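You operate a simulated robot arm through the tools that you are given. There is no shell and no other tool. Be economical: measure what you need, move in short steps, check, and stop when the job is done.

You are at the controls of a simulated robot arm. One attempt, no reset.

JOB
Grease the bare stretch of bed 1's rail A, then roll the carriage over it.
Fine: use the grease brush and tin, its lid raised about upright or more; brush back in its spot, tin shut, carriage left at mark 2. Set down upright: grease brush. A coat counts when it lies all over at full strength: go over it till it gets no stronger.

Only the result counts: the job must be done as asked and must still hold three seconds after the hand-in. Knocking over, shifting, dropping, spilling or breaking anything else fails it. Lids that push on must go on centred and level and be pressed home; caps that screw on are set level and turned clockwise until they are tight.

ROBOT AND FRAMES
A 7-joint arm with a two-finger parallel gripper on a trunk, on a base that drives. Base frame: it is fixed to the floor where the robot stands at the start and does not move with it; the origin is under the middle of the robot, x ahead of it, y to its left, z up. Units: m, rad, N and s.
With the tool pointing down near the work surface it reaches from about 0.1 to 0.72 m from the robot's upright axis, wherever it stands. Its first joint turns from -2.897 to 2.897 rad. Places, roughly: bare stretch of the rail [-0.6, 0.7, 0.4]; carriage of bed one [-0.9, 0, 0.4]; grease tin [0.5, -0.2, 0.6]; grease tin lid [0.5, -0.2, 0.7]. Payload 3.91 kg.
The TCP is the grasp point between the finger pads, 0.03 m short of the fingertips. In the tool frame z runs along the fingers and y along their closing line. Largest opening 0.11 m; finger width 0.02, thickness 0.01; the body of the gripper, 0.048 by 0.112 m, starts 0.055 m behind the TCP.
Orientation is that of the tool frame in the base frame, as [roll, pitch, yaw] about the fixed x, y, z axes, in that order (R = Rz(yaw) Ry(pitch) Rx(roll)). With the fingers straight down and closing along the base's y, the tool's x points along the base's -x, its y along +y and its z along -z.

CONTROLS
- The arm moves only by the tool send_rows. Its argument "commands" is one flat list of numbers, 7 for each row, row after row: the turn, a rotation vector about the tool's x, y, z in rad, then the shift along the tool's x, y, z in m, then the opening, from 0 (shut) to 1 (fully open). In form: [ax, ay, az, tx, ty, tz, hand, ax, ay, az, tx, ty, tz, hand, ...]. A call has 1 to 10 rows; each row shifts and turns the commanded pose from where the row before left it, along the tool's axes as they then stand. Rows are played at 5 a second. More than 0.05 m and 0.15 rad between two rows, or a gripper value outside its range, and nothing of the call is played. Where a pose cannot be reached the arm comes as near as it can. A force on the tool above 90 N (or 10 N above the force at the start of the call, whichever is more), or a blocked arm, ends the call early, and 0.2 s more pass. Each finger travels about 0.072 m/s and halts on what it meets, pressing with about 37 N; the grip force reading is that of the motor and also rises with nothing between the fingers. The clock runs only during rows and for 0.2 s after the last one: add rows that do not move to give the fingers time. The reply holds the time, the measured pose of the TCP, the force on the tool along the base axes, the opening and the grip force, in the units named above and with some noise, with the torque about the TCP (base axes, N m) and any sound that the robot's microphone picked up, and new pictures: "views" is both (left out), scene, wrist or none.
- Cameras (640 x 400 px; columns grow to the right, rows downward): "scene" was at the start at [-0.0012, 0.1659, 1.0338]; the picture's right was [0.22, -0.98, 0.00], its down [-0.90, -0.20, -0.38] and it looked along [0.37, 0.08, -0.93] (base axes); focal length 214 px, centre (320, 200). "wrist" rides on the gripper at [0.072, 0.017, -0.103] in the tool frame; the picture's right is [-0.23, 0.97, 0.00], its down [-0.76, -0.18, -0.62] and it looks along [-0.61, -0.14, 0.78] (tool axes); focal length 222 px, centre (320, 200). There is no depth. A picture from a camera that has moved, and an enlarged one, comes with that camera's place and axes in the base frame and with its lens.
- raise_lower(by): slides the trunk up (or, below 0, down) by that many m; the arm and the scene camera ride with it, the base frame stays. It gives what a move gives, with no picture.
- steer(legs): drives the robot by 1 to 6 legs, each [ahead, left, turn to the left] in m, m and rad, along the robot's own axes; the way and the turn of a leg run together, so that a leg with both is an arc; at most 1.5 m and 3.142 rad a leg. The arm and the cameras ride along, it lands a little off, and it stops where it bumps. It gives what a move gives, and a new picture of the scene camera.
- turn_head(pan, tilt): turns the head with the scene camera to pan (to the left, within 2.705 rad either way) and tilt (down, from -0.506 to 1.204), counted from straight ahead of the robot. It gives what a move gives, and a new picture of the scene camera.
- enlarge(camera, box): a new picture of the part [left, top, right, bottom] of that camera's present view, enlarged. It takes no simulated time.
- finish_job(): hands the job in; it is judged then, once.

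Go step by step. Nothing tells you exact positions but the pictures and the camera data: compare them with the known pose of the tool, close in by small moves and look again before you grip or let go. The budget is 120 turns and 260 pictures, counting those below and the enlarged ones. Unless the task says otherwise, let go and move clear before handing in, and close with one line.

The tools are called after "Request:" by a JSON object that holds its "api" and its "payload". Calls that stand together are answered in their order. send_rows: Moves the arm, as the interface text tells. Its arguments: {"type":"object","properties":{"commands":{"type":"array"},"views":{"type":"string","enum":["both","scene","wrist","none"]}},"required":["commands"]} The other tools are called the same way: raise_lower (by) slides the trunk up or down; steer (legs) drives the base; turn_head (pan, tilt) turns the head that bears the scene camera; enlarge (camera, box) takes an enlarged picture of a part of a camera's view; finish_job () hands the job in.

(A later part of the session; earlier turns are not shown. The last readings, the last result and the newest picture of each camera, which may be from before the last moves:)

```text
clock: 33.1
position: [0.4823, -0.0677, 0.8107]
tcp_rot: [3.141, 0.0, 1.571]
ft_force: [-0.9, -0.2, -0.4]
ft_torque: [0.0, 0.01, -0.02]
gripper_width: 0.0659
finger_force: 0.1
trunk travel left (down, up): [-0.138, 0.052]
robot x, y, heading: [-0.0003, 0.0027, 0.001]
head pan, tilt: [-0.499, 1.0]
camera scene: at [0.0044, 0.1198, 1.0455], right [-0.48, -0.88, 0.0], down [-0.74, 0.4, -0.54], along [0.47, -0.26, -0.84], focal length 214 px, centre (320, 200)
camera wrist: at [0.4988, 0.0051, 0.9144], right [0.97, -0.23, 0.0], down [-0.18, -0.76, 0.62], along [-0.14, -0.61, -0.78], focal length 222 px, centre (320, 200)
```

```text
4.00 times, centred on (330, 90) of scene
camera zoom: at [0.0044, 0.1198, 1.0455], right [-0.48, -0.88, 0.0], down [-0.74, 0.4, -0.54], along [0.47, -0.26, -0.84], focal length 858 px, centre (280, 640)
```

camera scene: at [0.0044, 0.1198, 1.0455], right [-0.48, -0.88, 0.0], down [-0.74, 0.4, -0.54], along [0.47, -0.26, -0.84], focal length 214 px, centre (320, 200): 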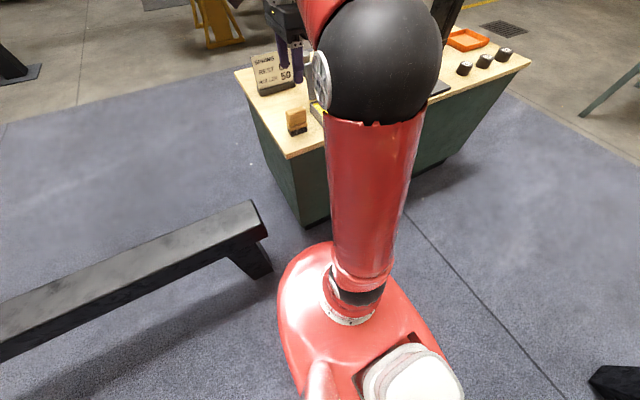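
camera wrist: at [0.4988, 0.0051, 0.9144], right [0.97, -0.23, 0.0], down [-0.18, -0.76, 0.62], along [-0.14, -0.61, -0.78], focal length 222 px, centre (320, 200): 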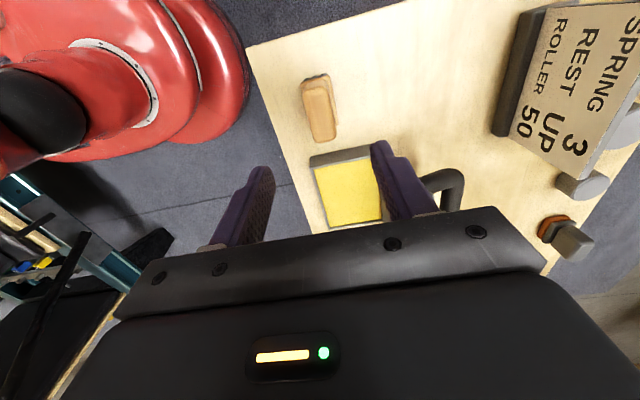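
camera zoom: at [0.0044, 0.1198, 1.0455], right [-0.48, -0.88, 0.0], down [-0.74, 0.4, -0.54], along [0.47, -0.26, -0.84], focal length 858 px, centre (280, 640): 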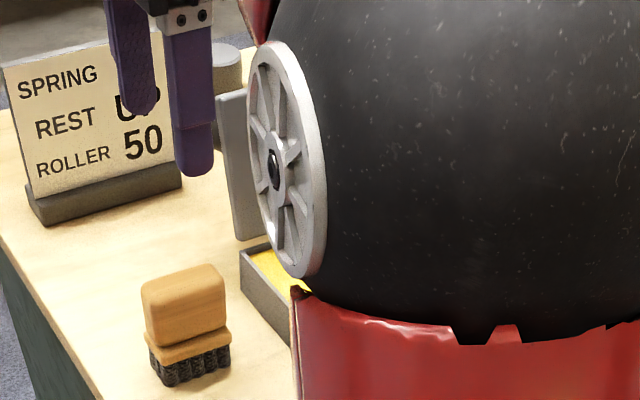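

Brush handle centre ≈ (0.484, -0.065), top z≈0.69. Descending to grip the handle.

Request:
{"api": "send_rows", "payload": {"commands": [0, 0, 0, 0.002, 0.0015, 0.045, 0.6, 0, 0, 0, 0, 0, 0.045, 0.6, 0, 0, 0, 0, 0, 0.02, 0.5, 0, 0, 0, 0, 0, 0.01, 0.4, 0, 0, 0, 0, 0, 0, 0.4]}}

Request:
{"api": "enlarge", "payload": {"camera": "wrist", "box": [200, 50, 440, 200]}}

Request:
{"api": "enlarge", "payload": {"camera": "scene", "box": [250, 60, 370, 135]}}

```text
clock: 34.3
position: [0.4841, -0.0665, 0.6902]
tcp_rot: [-3.14, 0.0, 1.571]
ft_force: [-0.2, -0.2, 0.3]
ft_torque: [0.02, -0.02, -0.03]
gripper_width: 0.0442
finger_force: 0.0
trunk travel left (down, up): [-0.138, 0.052]
robot x, y, heading: [0.001, -0.002, -0.0]
head pan, tilt: [-0.499, 1.0]
camera scene: at [0.0044, 0.1199, 1.0455], right [-0.48, -0.88, 0.0], down [-0.74, 0.4, -0.54], along [0.47, -0.26, -0.84], focal length 214 px, centre (320, 200)
camera wrist: at [0.5005, 0.0062, 0.7942], right [0.97, -0.23, 0.0], down [-0.18, -0.76, 0.62], along [-0.14, -0.61, -0.78], focal length 222 px, centre (320, 200)
```

scene: 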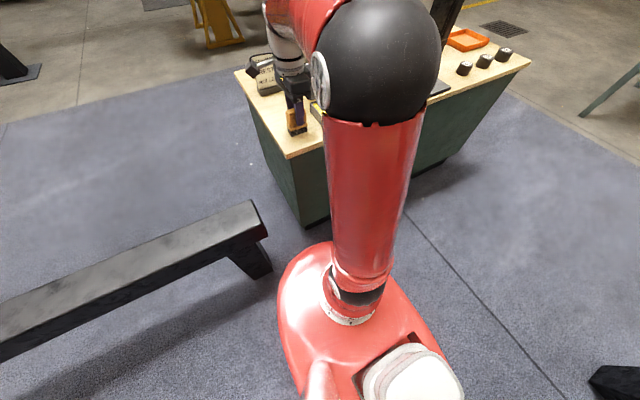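
wrist: 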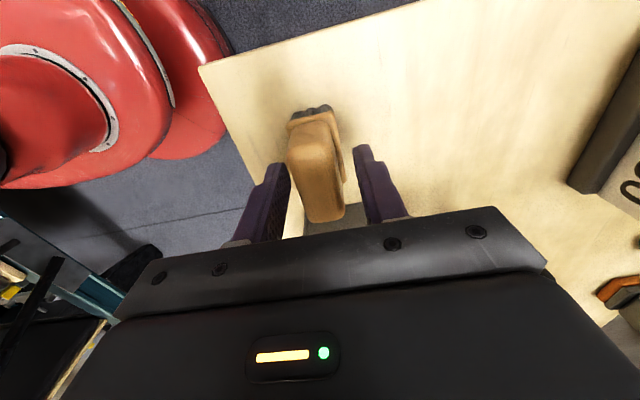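

```text
2.67 times, centred on (320, 125) of wrist
camera zoom: at [0.5005, 0.0062, 0.7942], right [0.97, -0.23, 0.0], down [-0.18, -0.76, 0.62], along [-0.14, -0.61, -0.78], focal length 592 px, centre (320, 400)
```

zoom: 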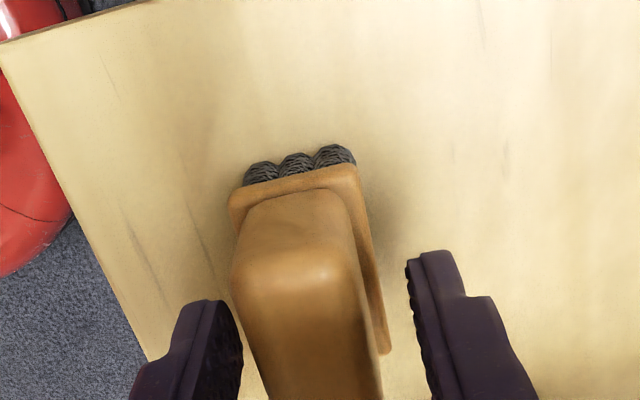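

```text
5.33 times, centred on (310, 98) of scene
camera zoom: at [0.0044, 0.1199, 1.0455], right [-0.48, -0.88, 0.0], down [-0.74, 0.4, -0.54], along [0.47, -0.26, -0.84], focal length 1144 px, centre (373, 747)
```

zoom: 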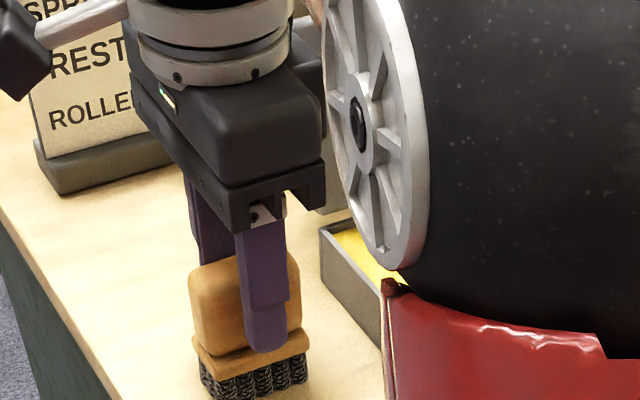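

Request:
{"api": "send_rows", "payload": {"commands": [0, 0, 0, 0.005, -0.002, 0, 0.4, 0, 0, 0, 0, 0, 0, 0.28, 0, 0, 0, 0, 0, 0, 0.28], "views": "wrist"}}

Request:
{"api": "enlarge", "payload": {"camera": "wrist", "box": [200, 50, 440, 200]}}

```text
clock: 35.1
position: [0.4821, -0.0607, 0.691]
tcp_rot: [3.141, 0.0, 1.571]
ft_force: [-0.3, 1.0, 0.0]
ft_torque: [0.02, 0.02, 0.0]
gripper_width: 0.0308
finger_force: 0.0
trunk travel left (down, up): [-0.138, 0.052]
robot x, y, heading: [0.0034, -0.0014, -0.002]
head pan, tilt: [-0.499, 1.0]
camera wrist: at [0.4984, 0.0115, 0.7945], right [0.97, -0.23, 0.0], down [-0.18, -0.76, 0.62], along [-0.14, -0.61, -0.78], focal length 222 px, centre (320, 200)
```

wrist: 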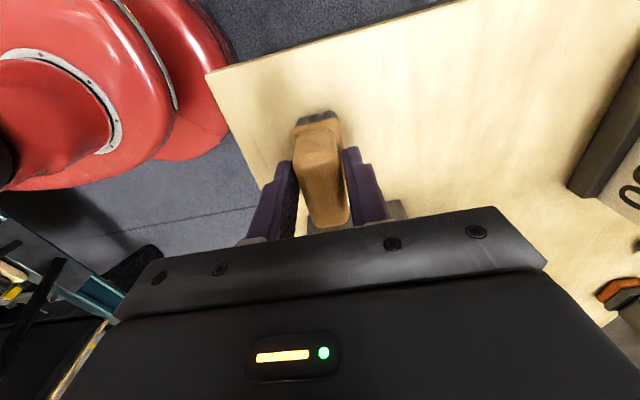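

```text
2.67 times, centred on (320, 125) of wrist
camera zoom: at [0.4984, 0.0115, 0.7945], right [0.97, -0.23, 0.0], down [-0.18, -0.76, 0.62], along [-0.14, -0.61, -0.78], focal length 592 px, centre (320, 400)
```

zoom: 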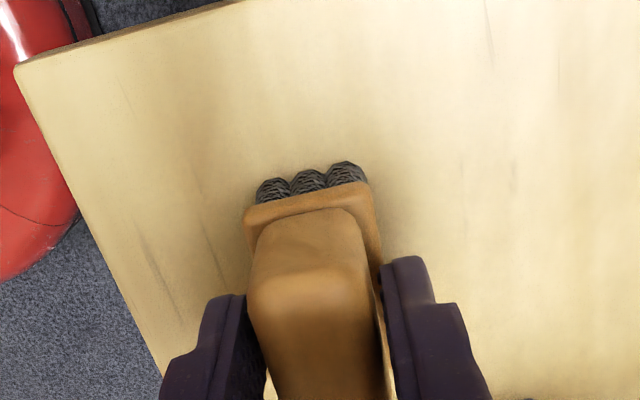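

Request:
{"api": "send_rows", "payload": {"commands": [0, 0, 0, 0, 0, 0, 0.22, 0, 0, 0, 0, 0, 0, 0, 0, 0, 0, 0, 0, 0, 0, 0, 0, 0, 0, 0, 0, 0], "views": "none"}}

Request:
{"api": "enlarge", "payload": {"camera": "scene", "box": [250, 60, 370, 135]}}

Request:
{"api": "enlarge", "payload": {"camera": "wrist", "box": [200, 50, 440, 200]}}

```text
clock: 36.1
position: [0.4825, -0.0615, 0.6918]
tcp_rot: [3.141, 0.001, 1.571]
ft_force: [-0.1, -0.7, 0.1]
ft_torque: [0.03, -0.01, 0.02]
gripper_width: 0.0254
finger_force: 36.9
trunk travel left (down, up): [-0.138, 0.052]
robot x, y, heading: [-0.0022, -0.0001, -0.0]
head pan, tilt: [-0.499, 1.0]
```

```text
5.33 times, centred on (310, 98) of scene
camera zoom: at [0.0044, 0.1199, 1.0455], right [-0.48, -0.88, 0.0], down [-0.74, 0.4, -0.54], along [0.47, -0.26, -0.84], focal length 1144 px, centre (373, 747)
```

zoom: 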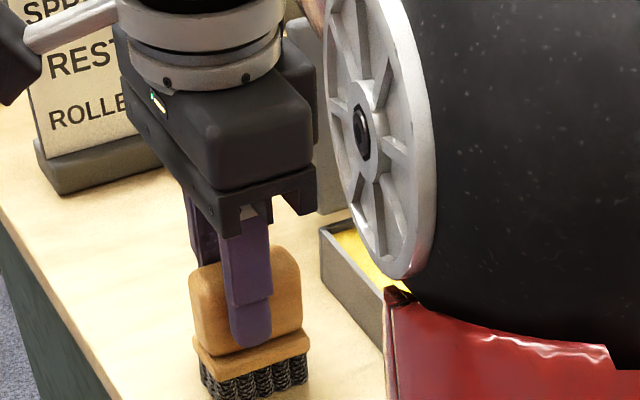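

```text
2.67 times, centred on (320, 125) of wrist
camera zoom: at [0.4985, 0.0115, 0.7945], right [0.97, -0.23, 0.0], down [-0.18, -0.76, 0.62], along [-0.14, -0.61, -0.78], focal length 592 px, centre (320, 400)
```

zoom: 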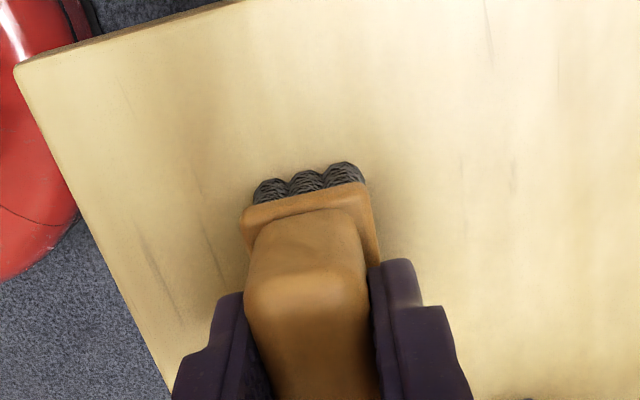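

Brush gripped centrally (pickup TCP 0.4825, -0.0615, 0.6915). Lift it, go over the open tin, and lower gently into the grease.

Request:
{"api": "send_rows", "payload": {"commands": [0, 0, 0, 0, 0, -0.045, 0, 0, 0, 0, 0, 0, -0.045, 0, 0, 0, 0, -0.047, 0.002, 0, 0, 0, 0, 0, -0.047, 0.003, 0, 0, 0, 0, 0, -0.047, 0.003, 0, 0, 0, 0, 0, 0, 0, 0.02, 0, 0, 0, 0, 0, 0, 0, 0]}}

Request:
{"api": "enlarge", "payload": {"camera": "wrist", "box": [200, 50, 440, 200]}}

```text
clock: 37.7
position: [0.4889, -0.2005, 0.7616]
tcp_rot: [-3.141, 0.001, 1.57]
ft_force: [0.9, 0.1, -1.3]
ft_torque: [0.0, 0.01, -0.03]
gripper_width: 0.0255
finger_force: 36.4
trunk travel left (down, up): [-0.138, 0.052]
robot x, y, heading: [0.0028, -0.0013, -0.0]
head pan, tilt: [-0.499, 1.0]
camera scene: at [0.0044, 0.1198, 1.0455], right [-0.48, -0.88, 0.0], down [-0.74, 0.4, -0.54], along [0.47, -0.26, -0.84], focal length 214 px, centre (320, 200)
camera wrist: at [0.506, -0.1289, 0.8658], right [0.97, -0.23, 0.0], down [-0.18, -0.76, 0.62], along [-0.14, -0.61, -0.78], focal length 222 px, centre (320, 200)
```

scene: 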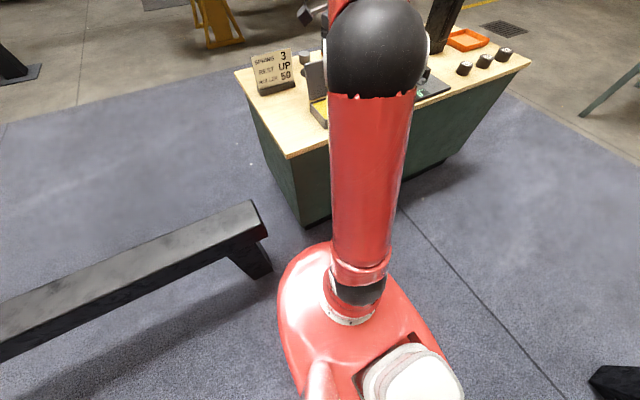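
wrist: 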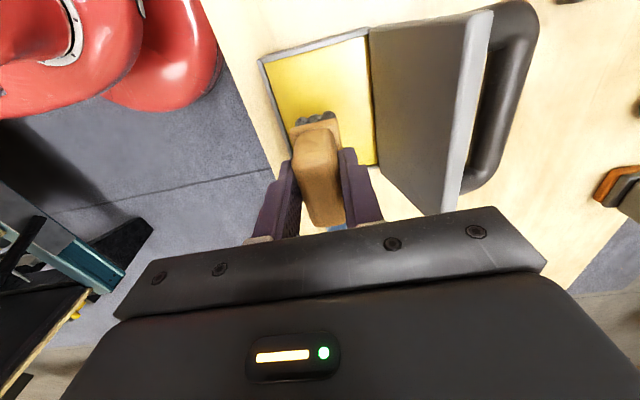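

```text
2.67 times, centred on (320, 125) of wrist
camera zoom: at [0.506, -0.1289, 0.8658], right [0.97, -0.23, 0.0], down [-0.18, -0.76, 0.62], along [-0.14, -0.61, -0.78], focal length 592 px, centre (320, 400)
```

zoom: 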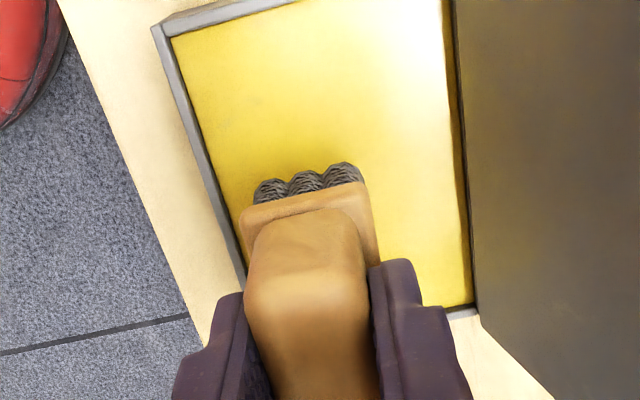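

Request:
{"api": "send_rows", "payload": {"commands": [0, 0, 0, 0, 0.006, 0.015, 0, 0, 0, 0, 0, 0, 0.015, 0, 0, 0, 0, 0, 0, 0.008, 0, 0, 0, 0, 0, 0, 0.005, 0, 0, 0, 0, 0, 0, 0, 0], "views": "wrist"}}

Request:
{"api": "enlarge", "payload": {"camera": "wrist", "box": [200, 50, 440, 200]}}

```text
clock: 38.9
position: [0.496, -0.2004, 0.7205]
tcp_rot: [3.137, 0.001, 1.57]
ft_force: [3.3, -0.8, 21.4]
ft_torque: [0.12, -0.05, -0.02]
gripper_width: 0.0254
finger_force: 37.0
trunk travel left (down, up): [-0.138, 0.052]
robot x, y, heading: [0.0008, -0.0009, 0.003]
head pan, tilt: [-0.499, 1.0]
camera wrist: at [0.5116, -0.128, 0.8244], right [0.97, -0.23, 0.01], down [-0.18, -0.76, 0.62], along [-0.14, -0.61, -0.78], focal length 222 px, centre (320, 200)
```

wrist: 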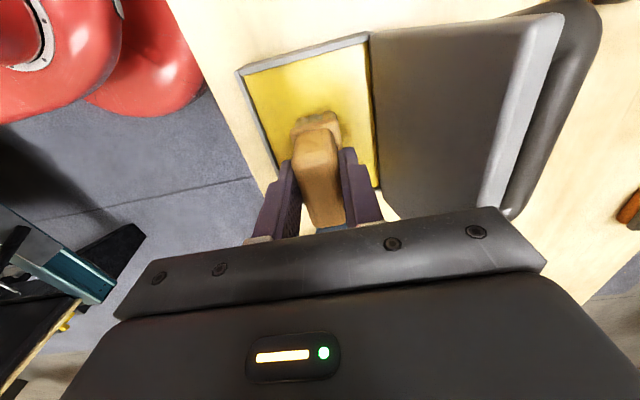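

```text
2.67 times, centred on (320, 125) of wrist
camera zoom: at [0.5116, -0.128, 0.8244], right [0.97, -0.23, 0.01], down [-0.18, -0.76, 0.62], along [-0.14, -0.61, -0.78], focal length 592 px, centre (320, 400)
```

zoom: 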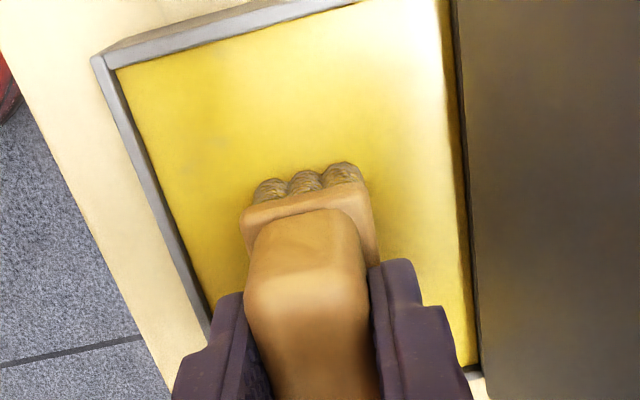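

Request:
{"api": "send_rows", "payload": {"commands": [0, 0, 0, 0.015, 0, -0.001, 0, 0, 0, 0, -0.03, 0, 0, 0, 0, 0, 0, 0.015, 0, 0, 0, 0, 0, 0, 0, 0, -0.04, 0, 0, 0, 0, 0, -0.005, -0.045, 0, 0, 0, 0, 0, -0.005, -0.045, 0], "views": "wrist"}}

Request:
{"api": "enlarge", "payload": {"camera": "wrist", "box": [200, 50, 440, 200]}}

```text
clock: 40.3
position: [0.4901, -0.2019, 0.8507]
tcp_rot: [-3.141, -0.002, 1.572]
ft_force: [-0.8, 0.9, -0.9]
ft_torque: [0.0, -0.02, -0.03]
gripper_width: 0.0253
finger_force: 37.2
trunk travel left (down, up): [-0.138, 0.052]
robot x, y, heading: [-0.0019, -0.0016, 0.0]
head pan, tilt: [-0.499, 1.0]
camera wrist: at [0.5051, -0.1291, 0.9541], right [0.97, -0.23, 0.0], down [-0.18, -0.76, 0.62], along [-0.14, -0.61, -0.78], focal length 222 px, centre (320, 200)
```

wrist: 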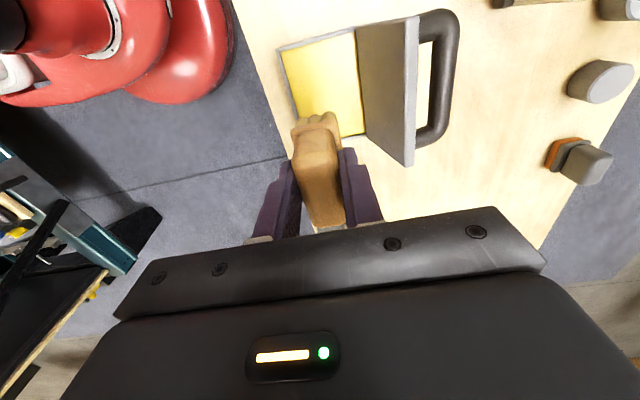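

```text
2.67 times, centred on (320, 125) of wrist
camera zoom: at [0.5051, -0.1291, 0.9541], right [0.97, -0.23, 0.0], down [-0.18, -0.76, 0.62], along [-0.14, -0.61, -0.78], focal length 592 px, centre (320, 400)
```

zoom: 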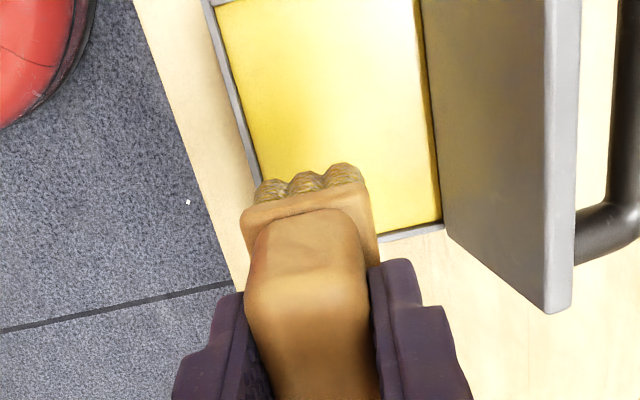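

Brush is loaded. I pull the arm in and up, then turn the robot round to face the bed (bare stretch ≈ (-0.6, 0.71)).

Request:
{"api": "send_rows", "payload": {"commands": [0, 0, 0, 0.015, -0.03, -0.03, 0, 0, 0, 0, 0.03, -0.03, -0.01, 0, 0, 0, 0, 0.03, -0.02, 0, 0, 0, 0, 0, 0.02, 0, 0, 0], "views": "none"}}

Request:
{"api": "steer", "payload": {"legs": [[-0.08, 0, 0], [0, 0, 1.571], [0, 0, 1.571]]}}

```text
clock: 41.3
position: [0.4061, -0.1051, 0.891]
tcp_rot: [-3.14, 0.001, 1.569]
ft_force: [-0.2, -0.6, -1.6]
ft_torque: [-0.02, 0.01, 0.02]
gripper_width: 0.0257
finger_force: 37.1
trunk travel left (down, up): [-0.138, 0.052]
robot x, y, heading: [0.0021, -0.0009, 0.0]
head pan, tilt: [-0.499, 1.0]
```

```text
clock: 50.0
position: [-0.4859, 0.1044, 0.8909]
tcp_rot: [3.14, 0.0, -1.567]
ft_force: [0.6, 0.2, -1.4]
ft_torque: [0.01, 0.01, -0.02]
gripper_width: 0.0252
finger_force: 36.7
trunk travel left (down, up): [-0.138, 0.052]
robot x, y, heading: [-0.0824, -0.002, -3.136]
head pan, tilt: [-0.499, 1.0]
camera scene: at [-0.0761, -0.121, 1.0455], right [0.47, 0.88, 0.0], down [0.74, -0.4, -0.54], along [-0.48, 0.26, -0.84], focal length 214 px, centre (320, 200)
```

scene: 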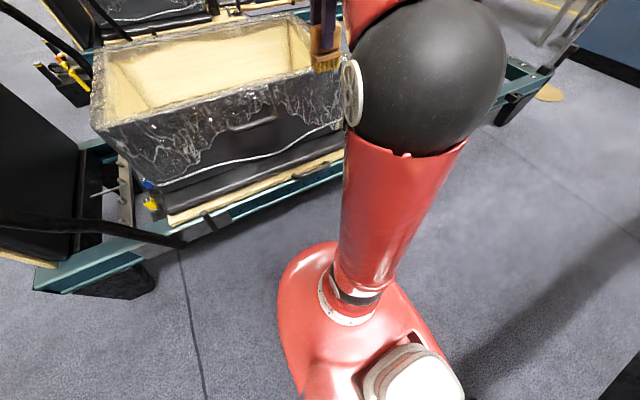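

Request:
{"api": "steer", "payload": {"legs": [[0, -0.65, 0]]}}

Request:
{"api": "turn_head", "payload": {"pan": -0.1, "tilt": 0.95}}

```text
clock: 53.6
position: [-0.4927, 0.7437, 0.8901]
tcp_rot: [-3.141, 0.0, -1.556]
ft_force: [-0.5, 0.1, -0.1]
ft_torque: [-0.02, 0.05, -0.02]
gripper_width: 0.0253
finger_force: 37.2
trunk travel left (down, up): [-0.138, 0.052]
robot x, y, heading: [-0.0859, 0.6408, -3.125]
head pan, tilt: [-0.499, 1.0]
camera scene: at [-0.0814, 0.5226, 1.0455], right [0.46, 0.89, 0.0], down [0.75, -0.39, -0.54], along [-0.48, 0.25, -0.84], focal length 214 px, centre (320, 200)
```

scene: 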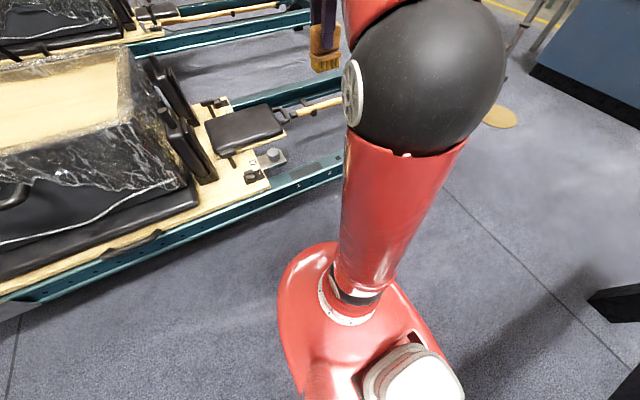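

```text
clock: 54.5
position: [-0.4941, 0.7427, 0.8914]
tcp_rot: [3.141, 0.001, -1.555]
ft_force: [0.7, -0.2, -0.3]
ft_torque: [-0.01, -0.01, 0.01]
gripper_width: 0.0259
finger_force: 36.7
trunk travel left (down, up): [-0.138, 0.052]
robot x, y, heading: [-0.0863, 0.6451, -3.128]
head pan, tilt: [-0.099, 0.949]
camera scene: at [-0.0922, 0.4964, 1.0491], right [0.08, 1.0, 0.0], down [0.81, -0.07, -0.58], along [-0.58, 0.05, -0.81], focal length 214 px, centre (320, 200)
```

scene: 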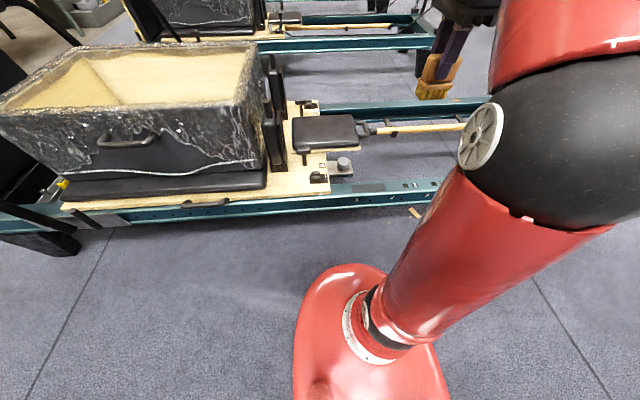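

Request:
{"api": "enlarge", "payload": {"camera": "scene", "box": [270, 90, 462, 210]}}

Request:
{"api": "enlarge", "payload": {"camera": "scene", "box": [330, 150, 458, 230]}}

Request:
{"api": "enlarge", "payload": {"camera": "scene", "box": [0, 130, 320, 330]}}

```text
3.33 times, centred on (366, 150) of scene
camera zoom: at [-0.0922, 0.4964, 1.0491], right [0.08, 1.0, 0.0], down [0.81, -0.07, -0.58], along [-0.58, 0.05, -0.81], focal length 715 px, centre (167, 367)
```

zoom: 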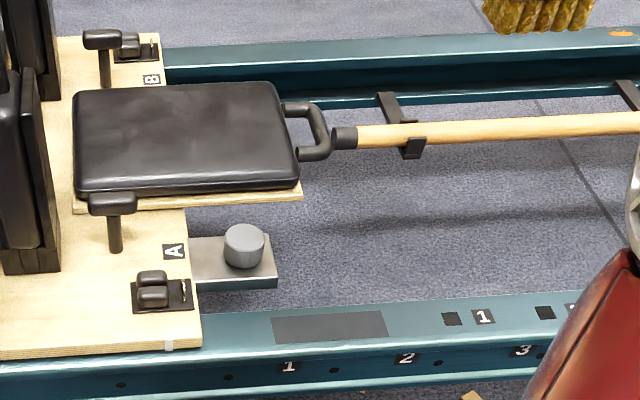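

```text
5.00 times, centred on (394, 190) of scene
camera zoom: at [-0.0922, 0.4964, 1.0491], right [0.08, 1.0, 0.0], down [0.81, -0.07, -0.58], along [-0.58, 0.05, -0.81], focal length 1072 px, centre (-50, 250)
```

zoom: 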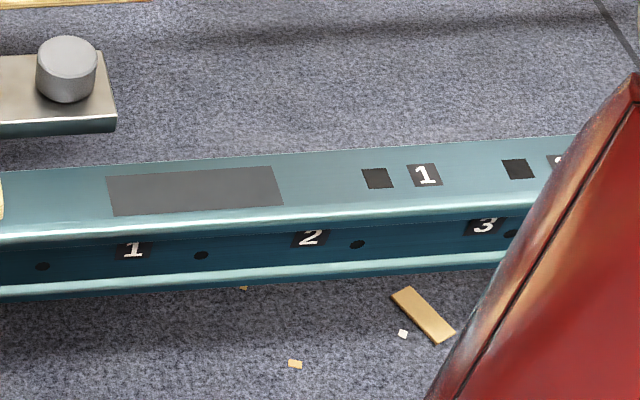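

```text
2.00 times, centred on (160, 230) of scene
camera zoom: at [-0.0922, 0.4964, 1.0491], right [0.08, 1.0, 0.0], down [0.81, -0.07, -0.58], along [-0.58, 0.05, -0.81], focal length 429 px, centre (640, 140)
```

zoom: 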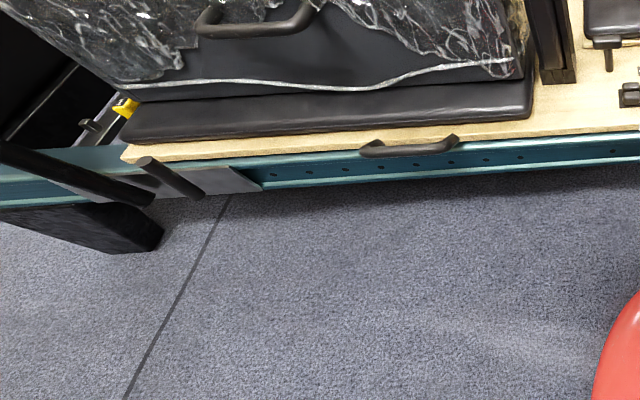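

The bare stretch is the grey patch: x≈-0.615…-0.576, y≈0.663…0.795 on rail A; side marks 1, 2, 3 along the rail and a white index line on the carriage edge. I lower the trunk, and turn the brush 90° so its length spans the rail.

Request:
{"api": "raise_lower", "payload": {"by": -0.12}}

Request:
{"api": "send_rows", "payload": {"commands": [0, 0, 0.15, 0, 0, 0, 0, 0, 0, 0.15, 0, 0, 0, 0, 0, 0, 0.15, 0, 0, 0, 0, 0, 0, 0.15, 0, 0, 0, 0, 0, 0, 0.15, 0, 0, 0, 0, 0, 0, 0.15, 0, 0, 0, 0, 0, 0, 0.15, 0, 0, 0, 0, 0, 0, 0.15, 0, 0, 0, 0, 0, 0, 0.15, 0, 0, 0, 0, 0, 0, 0.15, 0, 0, 0, 0], "views": "none"}}

Request:
{"api": "send_rows", "payload": {"commands": [0, 0, 0.086, 0, 0, 0, 0, 0, 0, 0, 0.035, 0, 0.03, 0, 0, 0, 0, 0.035, 0, 0.03, 0, 0, 0, 0, 0.034, -0.012, 0.03, 0, 0, 0, 0, 0, 0, 0.03, 0, 0, 0, 0, 0, 0, 0, 0]}}

```text
clock: 56.0
position: [-0.4923, 0.7424, 0.7704]
tcp_rot: [3.14, 0.001, -1.556]
ft_force: [0.2, -1.1, -0.8]
ft_torque: [0.02, -0.04, -0.02]
gripper_width: 0.0253
finger_force: 37.5
trunk travel left (down, up): [-0.018, 0.172]
robot x, y, heading: [-0.0865, 0.6454, -3.125]
head pan, tilt: [-0.099, 0.949]
```

```text
clock: 58.1
position: [-0.4936, 0.7435, 0.7705]
tcp_rot: [3.142, 0.0, -3.059]
ft_force: [-1.0, 0.2, -0.5]
ft_torque: [0.01, -0.01, -0.03]
gripper_width: 0.0257
finger_force: 36.9
trunk travel left (down, up): [-0.018, 0.172]
robot x, y, heading: [-0.0854, 0.6432, -3.126]
head pan, tilt: [-0.099, 0.949]
```

```text
clock: 59.5
position: [-0.5957, 0.7303, 0.6496]
tcp_rot: [3.14, 0.0, -3.14]
ft_force: [0.5, -0.8, -1.3]
ft_torque: [0.0, 0.01, 0.04]
gripper_width: 0.0253
finger_force: 37.3
trunk travel left (down, up): [-0.018, 0.172]
robot x, y, heading: [-0.0893, 0.6458, -3.126]
head pan, tilt: [-0.099, 0.949]
camera scene: at [-0.0922, 0.4964, 0.9291], right [0.08, 1.0, 0.0], down [0.81, -0.07, -0.58], along [-0.58, 0.05, -0.81], focal length 214 px, centre (320, 200)
camera wrist: at [-0.6685, 0.7469, 0.7531], right [0.23, 0.97, 0.0], down [0.76, -0.18, 0.62], along [0.61, -0.14, -0.78], focal length 222 px, centre (320, 200)
```

scene: 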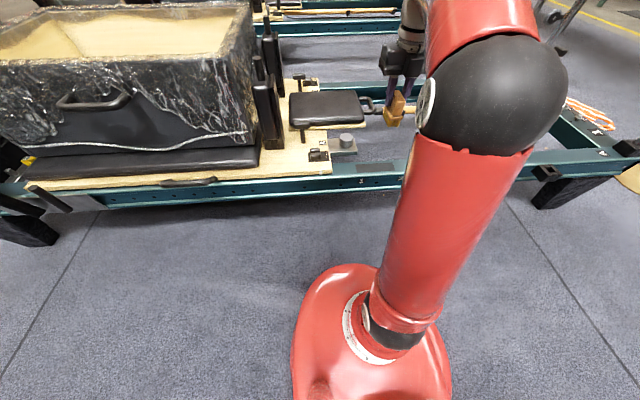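
wrist: 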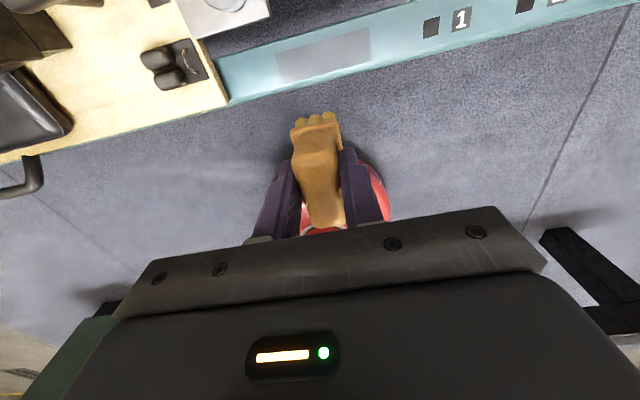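

Triangulating both views gives rail top z≈0.362 and the patch x≈-0.645…-0.604, y≈0.674…0.8125. I move over its middle and descend.

Request:
{"api": "send_rows", "payload": {"commands": [0, 0, 0, 0.029, 0.01, 0.035, 0, 0, 0, 0, 0, 0, 0.045, 0, 0, 0, 0, 0, 0, 0.045, 0, 0, 0, 0, 0, 0, 0.045, 0, 0, 0, 0, 0, 0, 0, 0]}}

Request:
{"api": "enlarge", "payload": {"camera": "wrist", "box": [200, 0, 440, 150]}}

Request:
{"api": "enlarge", "payload": {"camera": "scene", "box": [290, 80, 450, 180]}}

```text
clock: 60.8
position: [-0.6229, 0.7408, 0.4786]
tcp_rot: [3.141, 0.0, -3.141]
ft_force: [-0.1, -0.2, -0.8]
ft_torque: [-0.02, 0.02, 0.03]
gripper_width: 0.0251
finger_force: 37.4
trunk travel left (down, up): [-0.018, 0.172]
robot x, y, heading: [-0.0867, 0.6449, -3.127]
head pan, tilt: [-0.099, 0.949]
camera scene: at [-0.0923, 0.4964, 0.9291], right [0.08, 1.0, 0.0], down [0.81, -0.07, -0.58], along [-0.58, 0.05, -0.81], focal length 214 px, centre (320, 200)
camera wrist: at [-0.6969, 0.7574, 0.5828], right [0.23, 0.97, 0.0], down [0.76, -0.18, 0.62], along [0.61, -0.14, -0.78], focal length 222 px, centre (320, 200)
```

scene: 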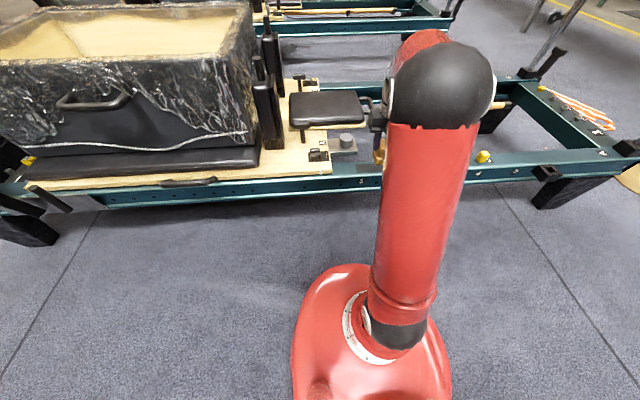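
wrist: 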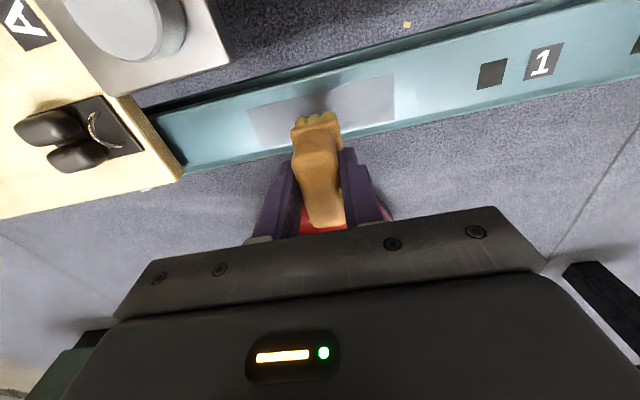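

```text
2.67 times, centred on (320, 75) of wrist
camera zoom: at [-0.6969, 0.7574, 0.5828], right [0.23, 0.97, 0.0], down [0.76, -0.18, 0.62], along [0.61, -0.14, -0.78], focal length 592 px, centre (320, 533)
```

zoom: 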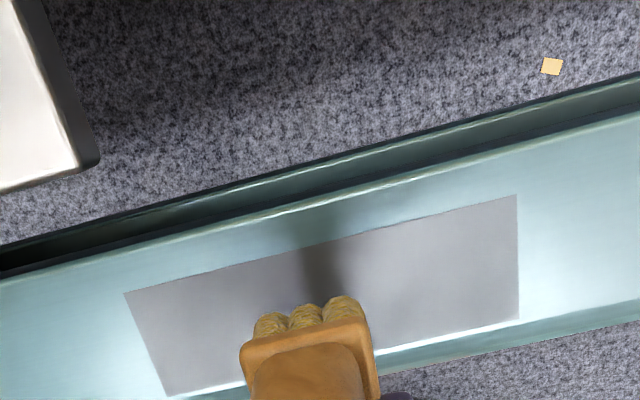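

```text
4.00 times, centred on (370, 130) of scene
camera zoom: at [-0.0923, 0.4964, 0.9291], right [0.08, 1.0, 0.0], down [0.81, -0.07, -0.58], along [-0.58, 0.05, -0.81], focal length 858 px, centre (120, 480)
```

zoom: 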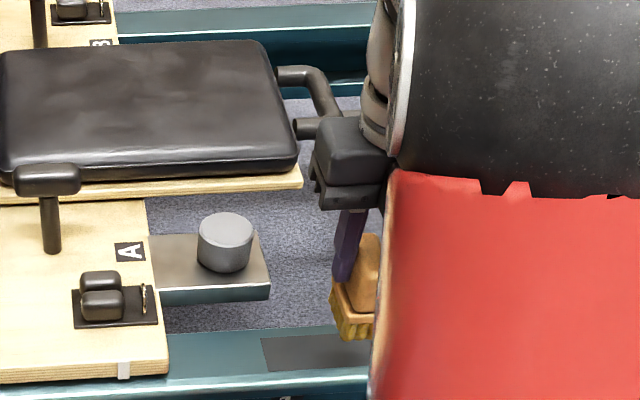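

Request:
{"api": "send_rows", "payload": {"commands": [0, 0, 0, 0.0045, -0.03, 0.02, 0, 0, 0, 0, 0, -0.025, 0.015, 0, 0, 0, 0, 0, 0, 0.006, 0, 0, 0, 0, 0, 0, 0.004, 0, 0, 0, 0, 0, 0, 0, 0], "views": "wrist"}}

Request:
{"api": "enlarge", "payload": {"camera": "wrist", "box": [200, 0, 440, 150]}}

```text
clock: 62.0
position: [-0.6304, 0.686, 0.4356]
tcp_rot: [-3.141, 0.0, -3.142]
ft_force: [0.3, -0.9, -1.5]
ft_torque: [0.0, 0.0, 0.02]
gripper_width: 0.0253
finger_force: 36.6
trunk travel left (down, up): [-0.018, 0.172]
robot x, y, heading: [-0.0823, 0.6424, -3.126]
head pan, tilt: [-0.099, 0.949]
camera wrist: at [-0.7034, 0.7033, 0.5382], right [0.23, 0.97, 0.0], down [0.76, -0.18, 0.62], along [0.61, -0.14, -0.78], focal length 222 px, centre (320, 200)
```

wrist: 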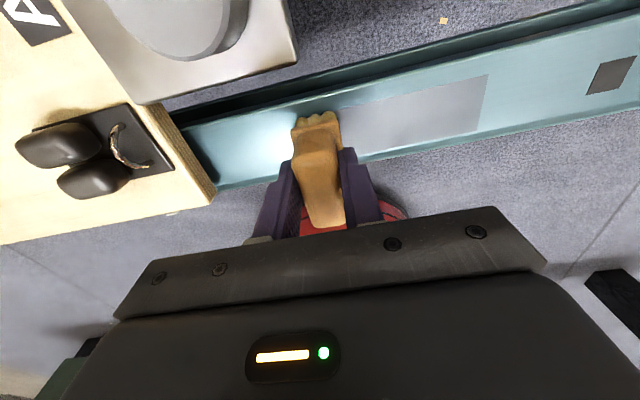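

```text
2.67 times, centred on (320, 75) of wrist
camera zoom: at [-0.7034, 0.7033, 0.5382], right [0.23, 0.97, 0.0], down [0.76, -0.18, 0.62], along [0.61, -0.14, -0.78], focal length 592 px, centre (320, 533)
```

zoom: 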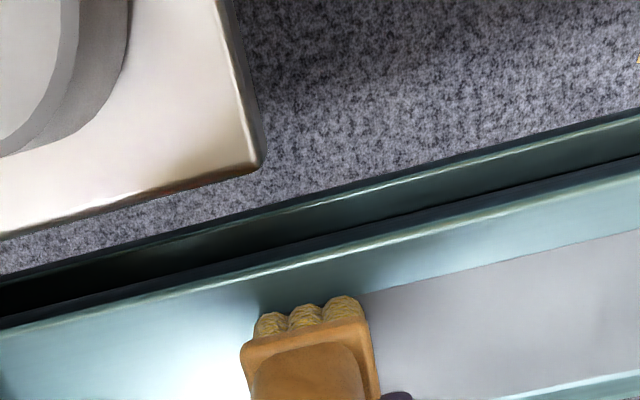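

Request:
{"api": "send_rows", "payload": {"commands": [0, 0, 0, -0.002, -0.003, 0.004, 0, 0, 0, 0, 0, 0, 0.003, 0, 0, 0, 0, 0, 0, 0, 0], "views": "none"}}

```text
clock: 62.8
position: [-0.6276, 0.6838, 0.4305]
tcp_rot: [3.141, -0.003, 3.141]
ft_force: [2.5, 1.3, 24.4]
ft_torque: [0.08, -0.83, -0.02]
gripper_width: 0.0255
finger_force: 36.7
trunk travel left (down, up): [-0.018, 0.172]
robot x, y, heading: [-0.0886, 0.6473, -3.127]
head pan, tilt: [-0.099, 0.949]
```

Contact on the rail. Now brush strokes along the patch.

Request:
{"api": "send_rows", "payload": {"commands": [0, 0, 0, 0, -0.006, -0.001, 0, 0, 0, 0, 0, 0.022, 0, 0, 0, 0, 0, 0, 0.022, 0, 0, 0, 0, 0, 0, 0.022, 0, 0, 0, 0, 0, 0, 0.022, 0, 0, 0, 0, 0, 0, 0.022, 0, 0, 0, 0, 0, 0, 0.022, 0, 0, 0, 0, 0, 0, 0, 0, 0], "views": "wrist"}}

Request:
{"api": "enlarge", "payload": {"camera": "wrist", "box": [140, 20, 380, 170]}}

```text
clock: 64.5
position: [-0.6274, 0.8103, 0.4294]
tcp_rot: [3.141, 0.0, 3.14]
ft_force: [1.3, -7.1, 19.7]
ft_torque: [-0.31, 0.1, -0.01]
gripper_width: 0.0253
finger_force: 36.6
trunk travel left (down, up): [-0.018, 0.172]
robot x, y, heading: [-0.0888, 0.6435, -3.126]
head pan, tilt: [-0.099, 0.949]
camera wrist: at [-0.7002, 0.8264, 0.5339], right [0.23, 0.97, 0.0], down [0.76, -0.18, 0.62], along [0.61, -0.14, -0.78], focal length 222 px, centre (320, 200)
```

wrist: 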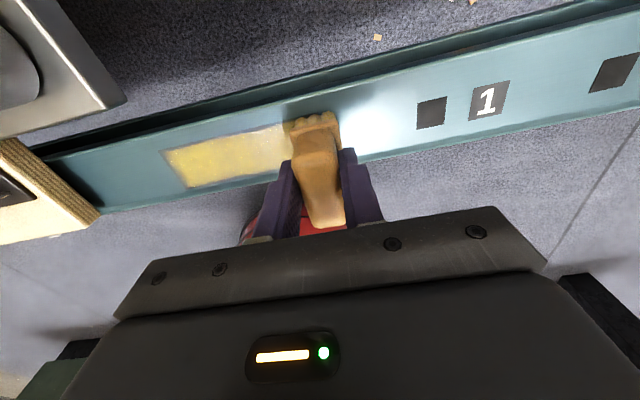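

```text
2.67 times, centred on (260, 95) of wrist
camera zoom: at [-0.7002, 0.8264, 0.5339], right [0.23, 0.97, 0.0], down [0.76, -0.18, 0.62], along [0.61, -0.14, -0.78], focal length 592 px, centre (480, 480)
```

zoom: 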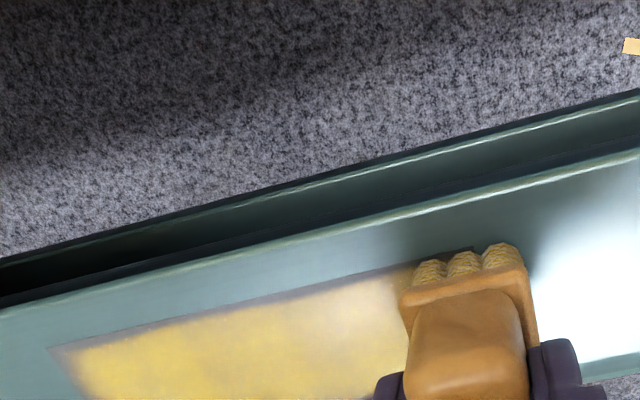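

Request:
{"api": "send_rows", "payload": {"commands": [0, 0, 0, 0.006, 0.008, 0, 0, 0, 0, 0, 0, -0.024, 0, 0, 0, 0, 0, 0, -0.024, 0, 0, 0, 0, 0, 0, -0.024, 0, 0, 0, 0, 0, 0, -0.024, 0, 0, 0, 0, 0, 0, -0.024, 0, 0, 0, 0, 0, 0, -0.024, 0, 0, 0, 0, 0, 0, -0.01, 0, 0, 0, 0, 0, -0.011, 0, 0, 0, 0, 0, 0, 0, 0, 0, 0], "views": "none"}}

Request:
{"api": "send_rows", "payload": {"commands": [0, 0, 0, 0, 0.024, 0, 0, 0, 0, 0, 0, 0.024, 0, 0, 0, 0, 0, 0, 0.024, 0, 0, 0, 0, 0, 0, 0.024, 0, 0, 0, 0, 0, 0, 0.024, 0, 0, 0, 0, 0, 0, 0.024, 0, 0, 0, 0, 0, 0, 0.01, 0, 0, 0, 0, 0, 0.005, 0, 0, 0, 0, 0, 0, 0, 0, 0, 0], "views": "wrist"}}

Request:
{"api": "enlarge", "payload": {"camera": "wrist", "box": [140, 20, 380, 170]}}

```text
clock: 66.8
position: [-0.6247, 0.6621, 0.4316]
tcp_rot: [-3.141, 0.0, -3.141]
ft_force: [-2.7, -1.7, 5.7]
ft_torque: [-0.2, 0.28, 0.03]
gripper_width: 0.0256
finger_force: 37.5
trunk travel left (down, up): [-0.018, 0.172]
robot x, y, heading: [-0.0859, 0.6451, -3.122]
head pan, tilt: [-0.099, 0.949]
```

```text
clock: 68.8
position: [-0.6284, 0.8179, 0.4299]
tcp_rot: [3.141, -0.001, 3.138]
ft_force: [8.8, 1.0, 17.8]
ft_torque: [0.12, -0.52, -0.01]
gripper_width: 0.0252
finger_force: 37.2
trunk travel left (down, up): [-0.018, 0.172]
robot x, y, heading: [-0.0836, 0.6474, -3.122]
head pan, tilt: [-0.099, 0.949]
camera wrist: at [-0.6998, 0.8357, 0.5338], right [0.23, 0.97, 0.0], down [0.76, -0.18, 0.62], along [0.61, -0.14, -0.78], focal length 222 px, centre (320, 200)
```

wrist: 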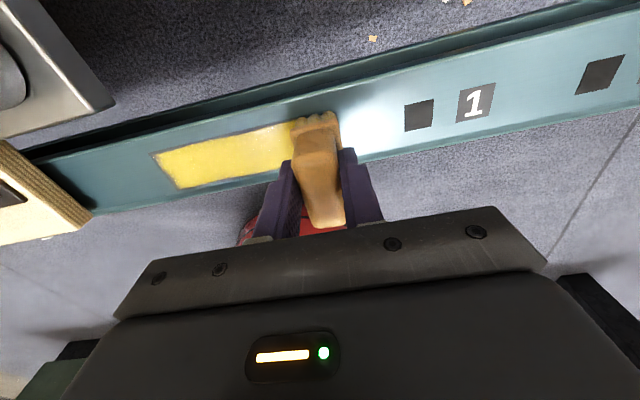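

```text
2.67 times, centred on (260, 95) of wrist
camera zoom: at [-0.6998, 0.8357, 0.5338], right [0.23, 0.97, 0.0], down [0.76, -0.18, 0.62], along [0.61, -0.14, -0.78], focal length 592 px, centre (480, 480)
```

zoom: 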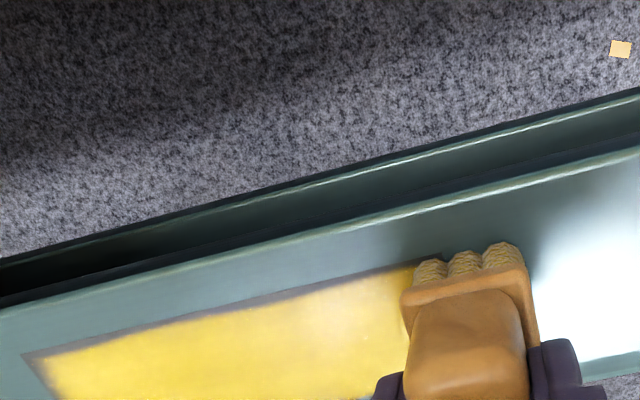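

Request:
{"api": "send_rows", "payload": {"commands": [0, 0, 0, 0.01, 0.006, 0, 0, 0, 0, 0, 0, -0.026, 0, 0, 0, 0, 0, 0, -0.026, 0, 0, 0, 0, 0, 0, -0.026, 0, 0, 0, 0, 0, 0, -0.026, 0, 0, 0, 0, 0, 0, -0.026, 0, 0, 0, 0, 0, 0, -0.026, 0, 0, 0, 0, 0, 0, -0.015, 0, 0, 0, 0, 0, -0.01, 0, 0, 0, 0, 0, 0, -0.01, 0, 0, 0], "views": "none"}}

Request:
{"api": "send_rows", "payload": {"commands": [0, 0, 0, 0, 0.026, 0, 0, 0, 0, 0, 0, 0.026, 0, 0, 0, 0, 0, 0, 0.026, 0, 0, 0, 0, 0, 0, 0.026, 0, 0, 0, 0, 0, 0, 0.026, 0, 0, 0, 0, 0, 0, 0.026, 0, 0, 0, 0, 0, 0, 0.02, 0, 0, 0, 0, 0, 0.01, 0, 0, 0, 0, 0, 0, 0, 0, 0, 0], "views": "wrist"}}

Request:
{"api": "enlarge", "payload": {"camera": "wrist", "box": [100, 20, 340, 170]}}

```text
clock: 71.0
position: [-0.6179, 0.6484, 0.4299]
tcp_rot: [-3.14, 0.0, -3.137]
ft_force: [-6.2, -4.1, 15.2]
ft_torque: [-0.18, 0.55, 0.03]
gripper_width: 0.025
finger_force: 37.0
trunk travel left (down, up): [-0.018, 0.172]
robot x, y, heading: [-0.0845, 0.6423, -3.127]
head pan, tilt: [-0.099, 0.949]
```

```text
clock: 73.0
position: [-0.6291, 0.8274, 0.4303]
tcp_rot: [3.14, 0.0, 3.141]
ft_force: [6.0, 3.8, 14.3]
ft_torque: [0.25, -0.34, -0.01]
gripper_width: 0.0255
finger_force: 36.5
trunk travel left (down, up): [-0.018, 0.172]
robot x, y, heading: [-0.081, 0.6469, -3.133]
head pan, tilt: [-0.099, 0.949]
camera wrist: at [-0.7015, 0.8456, 0.5336], right [0.23, 0.97, 0.0], down [0.76, -0.18, 0.62], along [0.61, -0.14, -0.78], focal length 222 px, centre (320, 200)
```

wrist: 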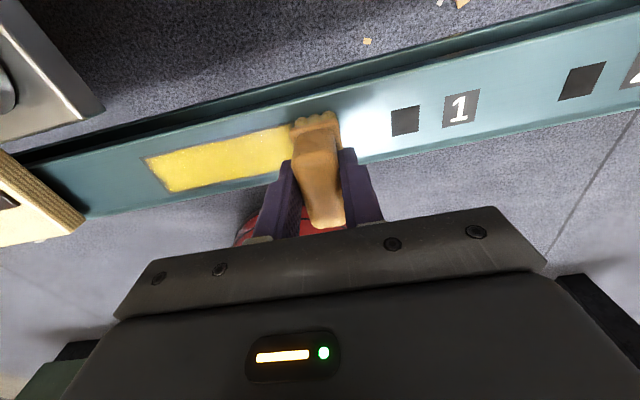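

```text
2.67 times, centred on (220, 95) of wrist
camera zoom: at [-0.7015, 0.8456, 0.5336], right [0.23, 0.97, 0.0], down [0.76, -0.18, 0.62], along [0.61, -0.14, -0.78], focal length 592 px, centre (587, 480)
```

zoom: 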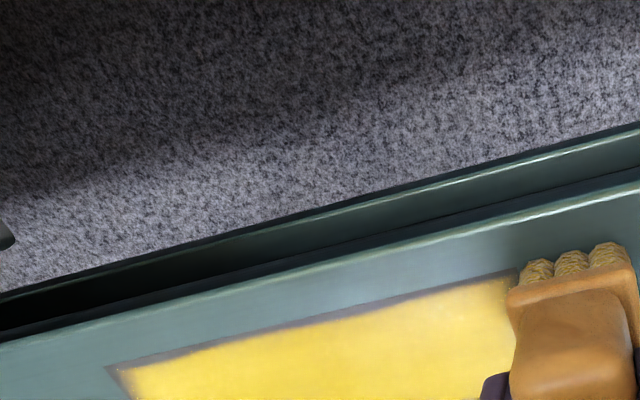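

Request:
{"api": "send_rows", "payload": {"commands": [0, 0, 0, 0, 0, -0.03, 0, 0, 0, 0, 0, 0.02, -0.04, 0, 0, 0, 0, 0, 0.02, -0.04, 0, 0, 0, 0, 0, 0, 0, 0], "views": "wrist"}}

Request:
{"api": "enlarge", "payload": {"camera": "wrist", "box": [140, 20, 380, 170]}}

```text
clock: 74.0
position: [-0.6293, 0.8675, 0.538]
tcp_rot: [-3.14, 0.0, -3.14]
ft_force: [0.3, 0.9, -1.2]
ft_torque: [-0.02, -0.02, -0.02]
gripper_width: 0.0255
finger_force: 37.1
trunk travel left (down, up): [-0.018, 0.172]
robot x, y, heading: [-0.0867, 0.6456, -3.122]
head pan, tilt: [-0.099, 0.949]
camera wrist: at [-0.7031, 0.884, 0.6428], right [0.23, 0.97, 0.0], down [0.76, -0.18, 0.62], along [0.61, -0.14, -0.78], focal length 222 px, centre (320, 200)
```

wrist: 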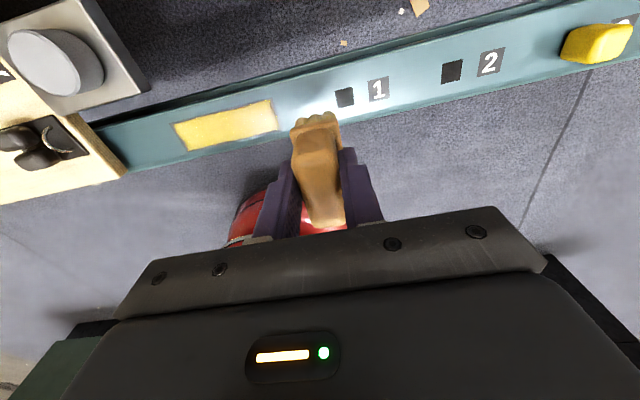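

```text
2.67 times, centred on (260, 95) of wrist
camera zoom: at [-0.7031, 0.884, 0.6428], right [0.23, 0.97, 0.0], down [0.76, -0.18, 0.62], along [0.61, -0.14, -0.78], focal length 592 px, centre (480, 480)
```

zoom: 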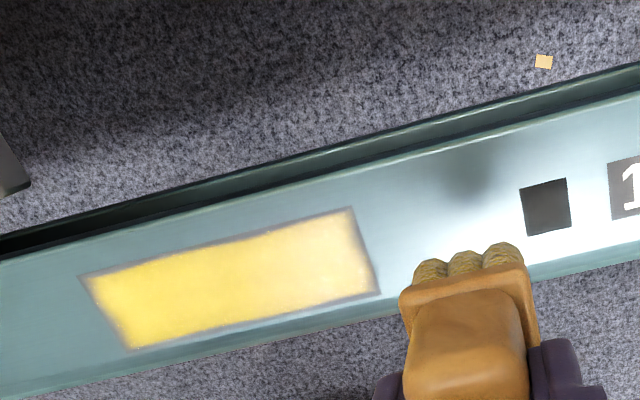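

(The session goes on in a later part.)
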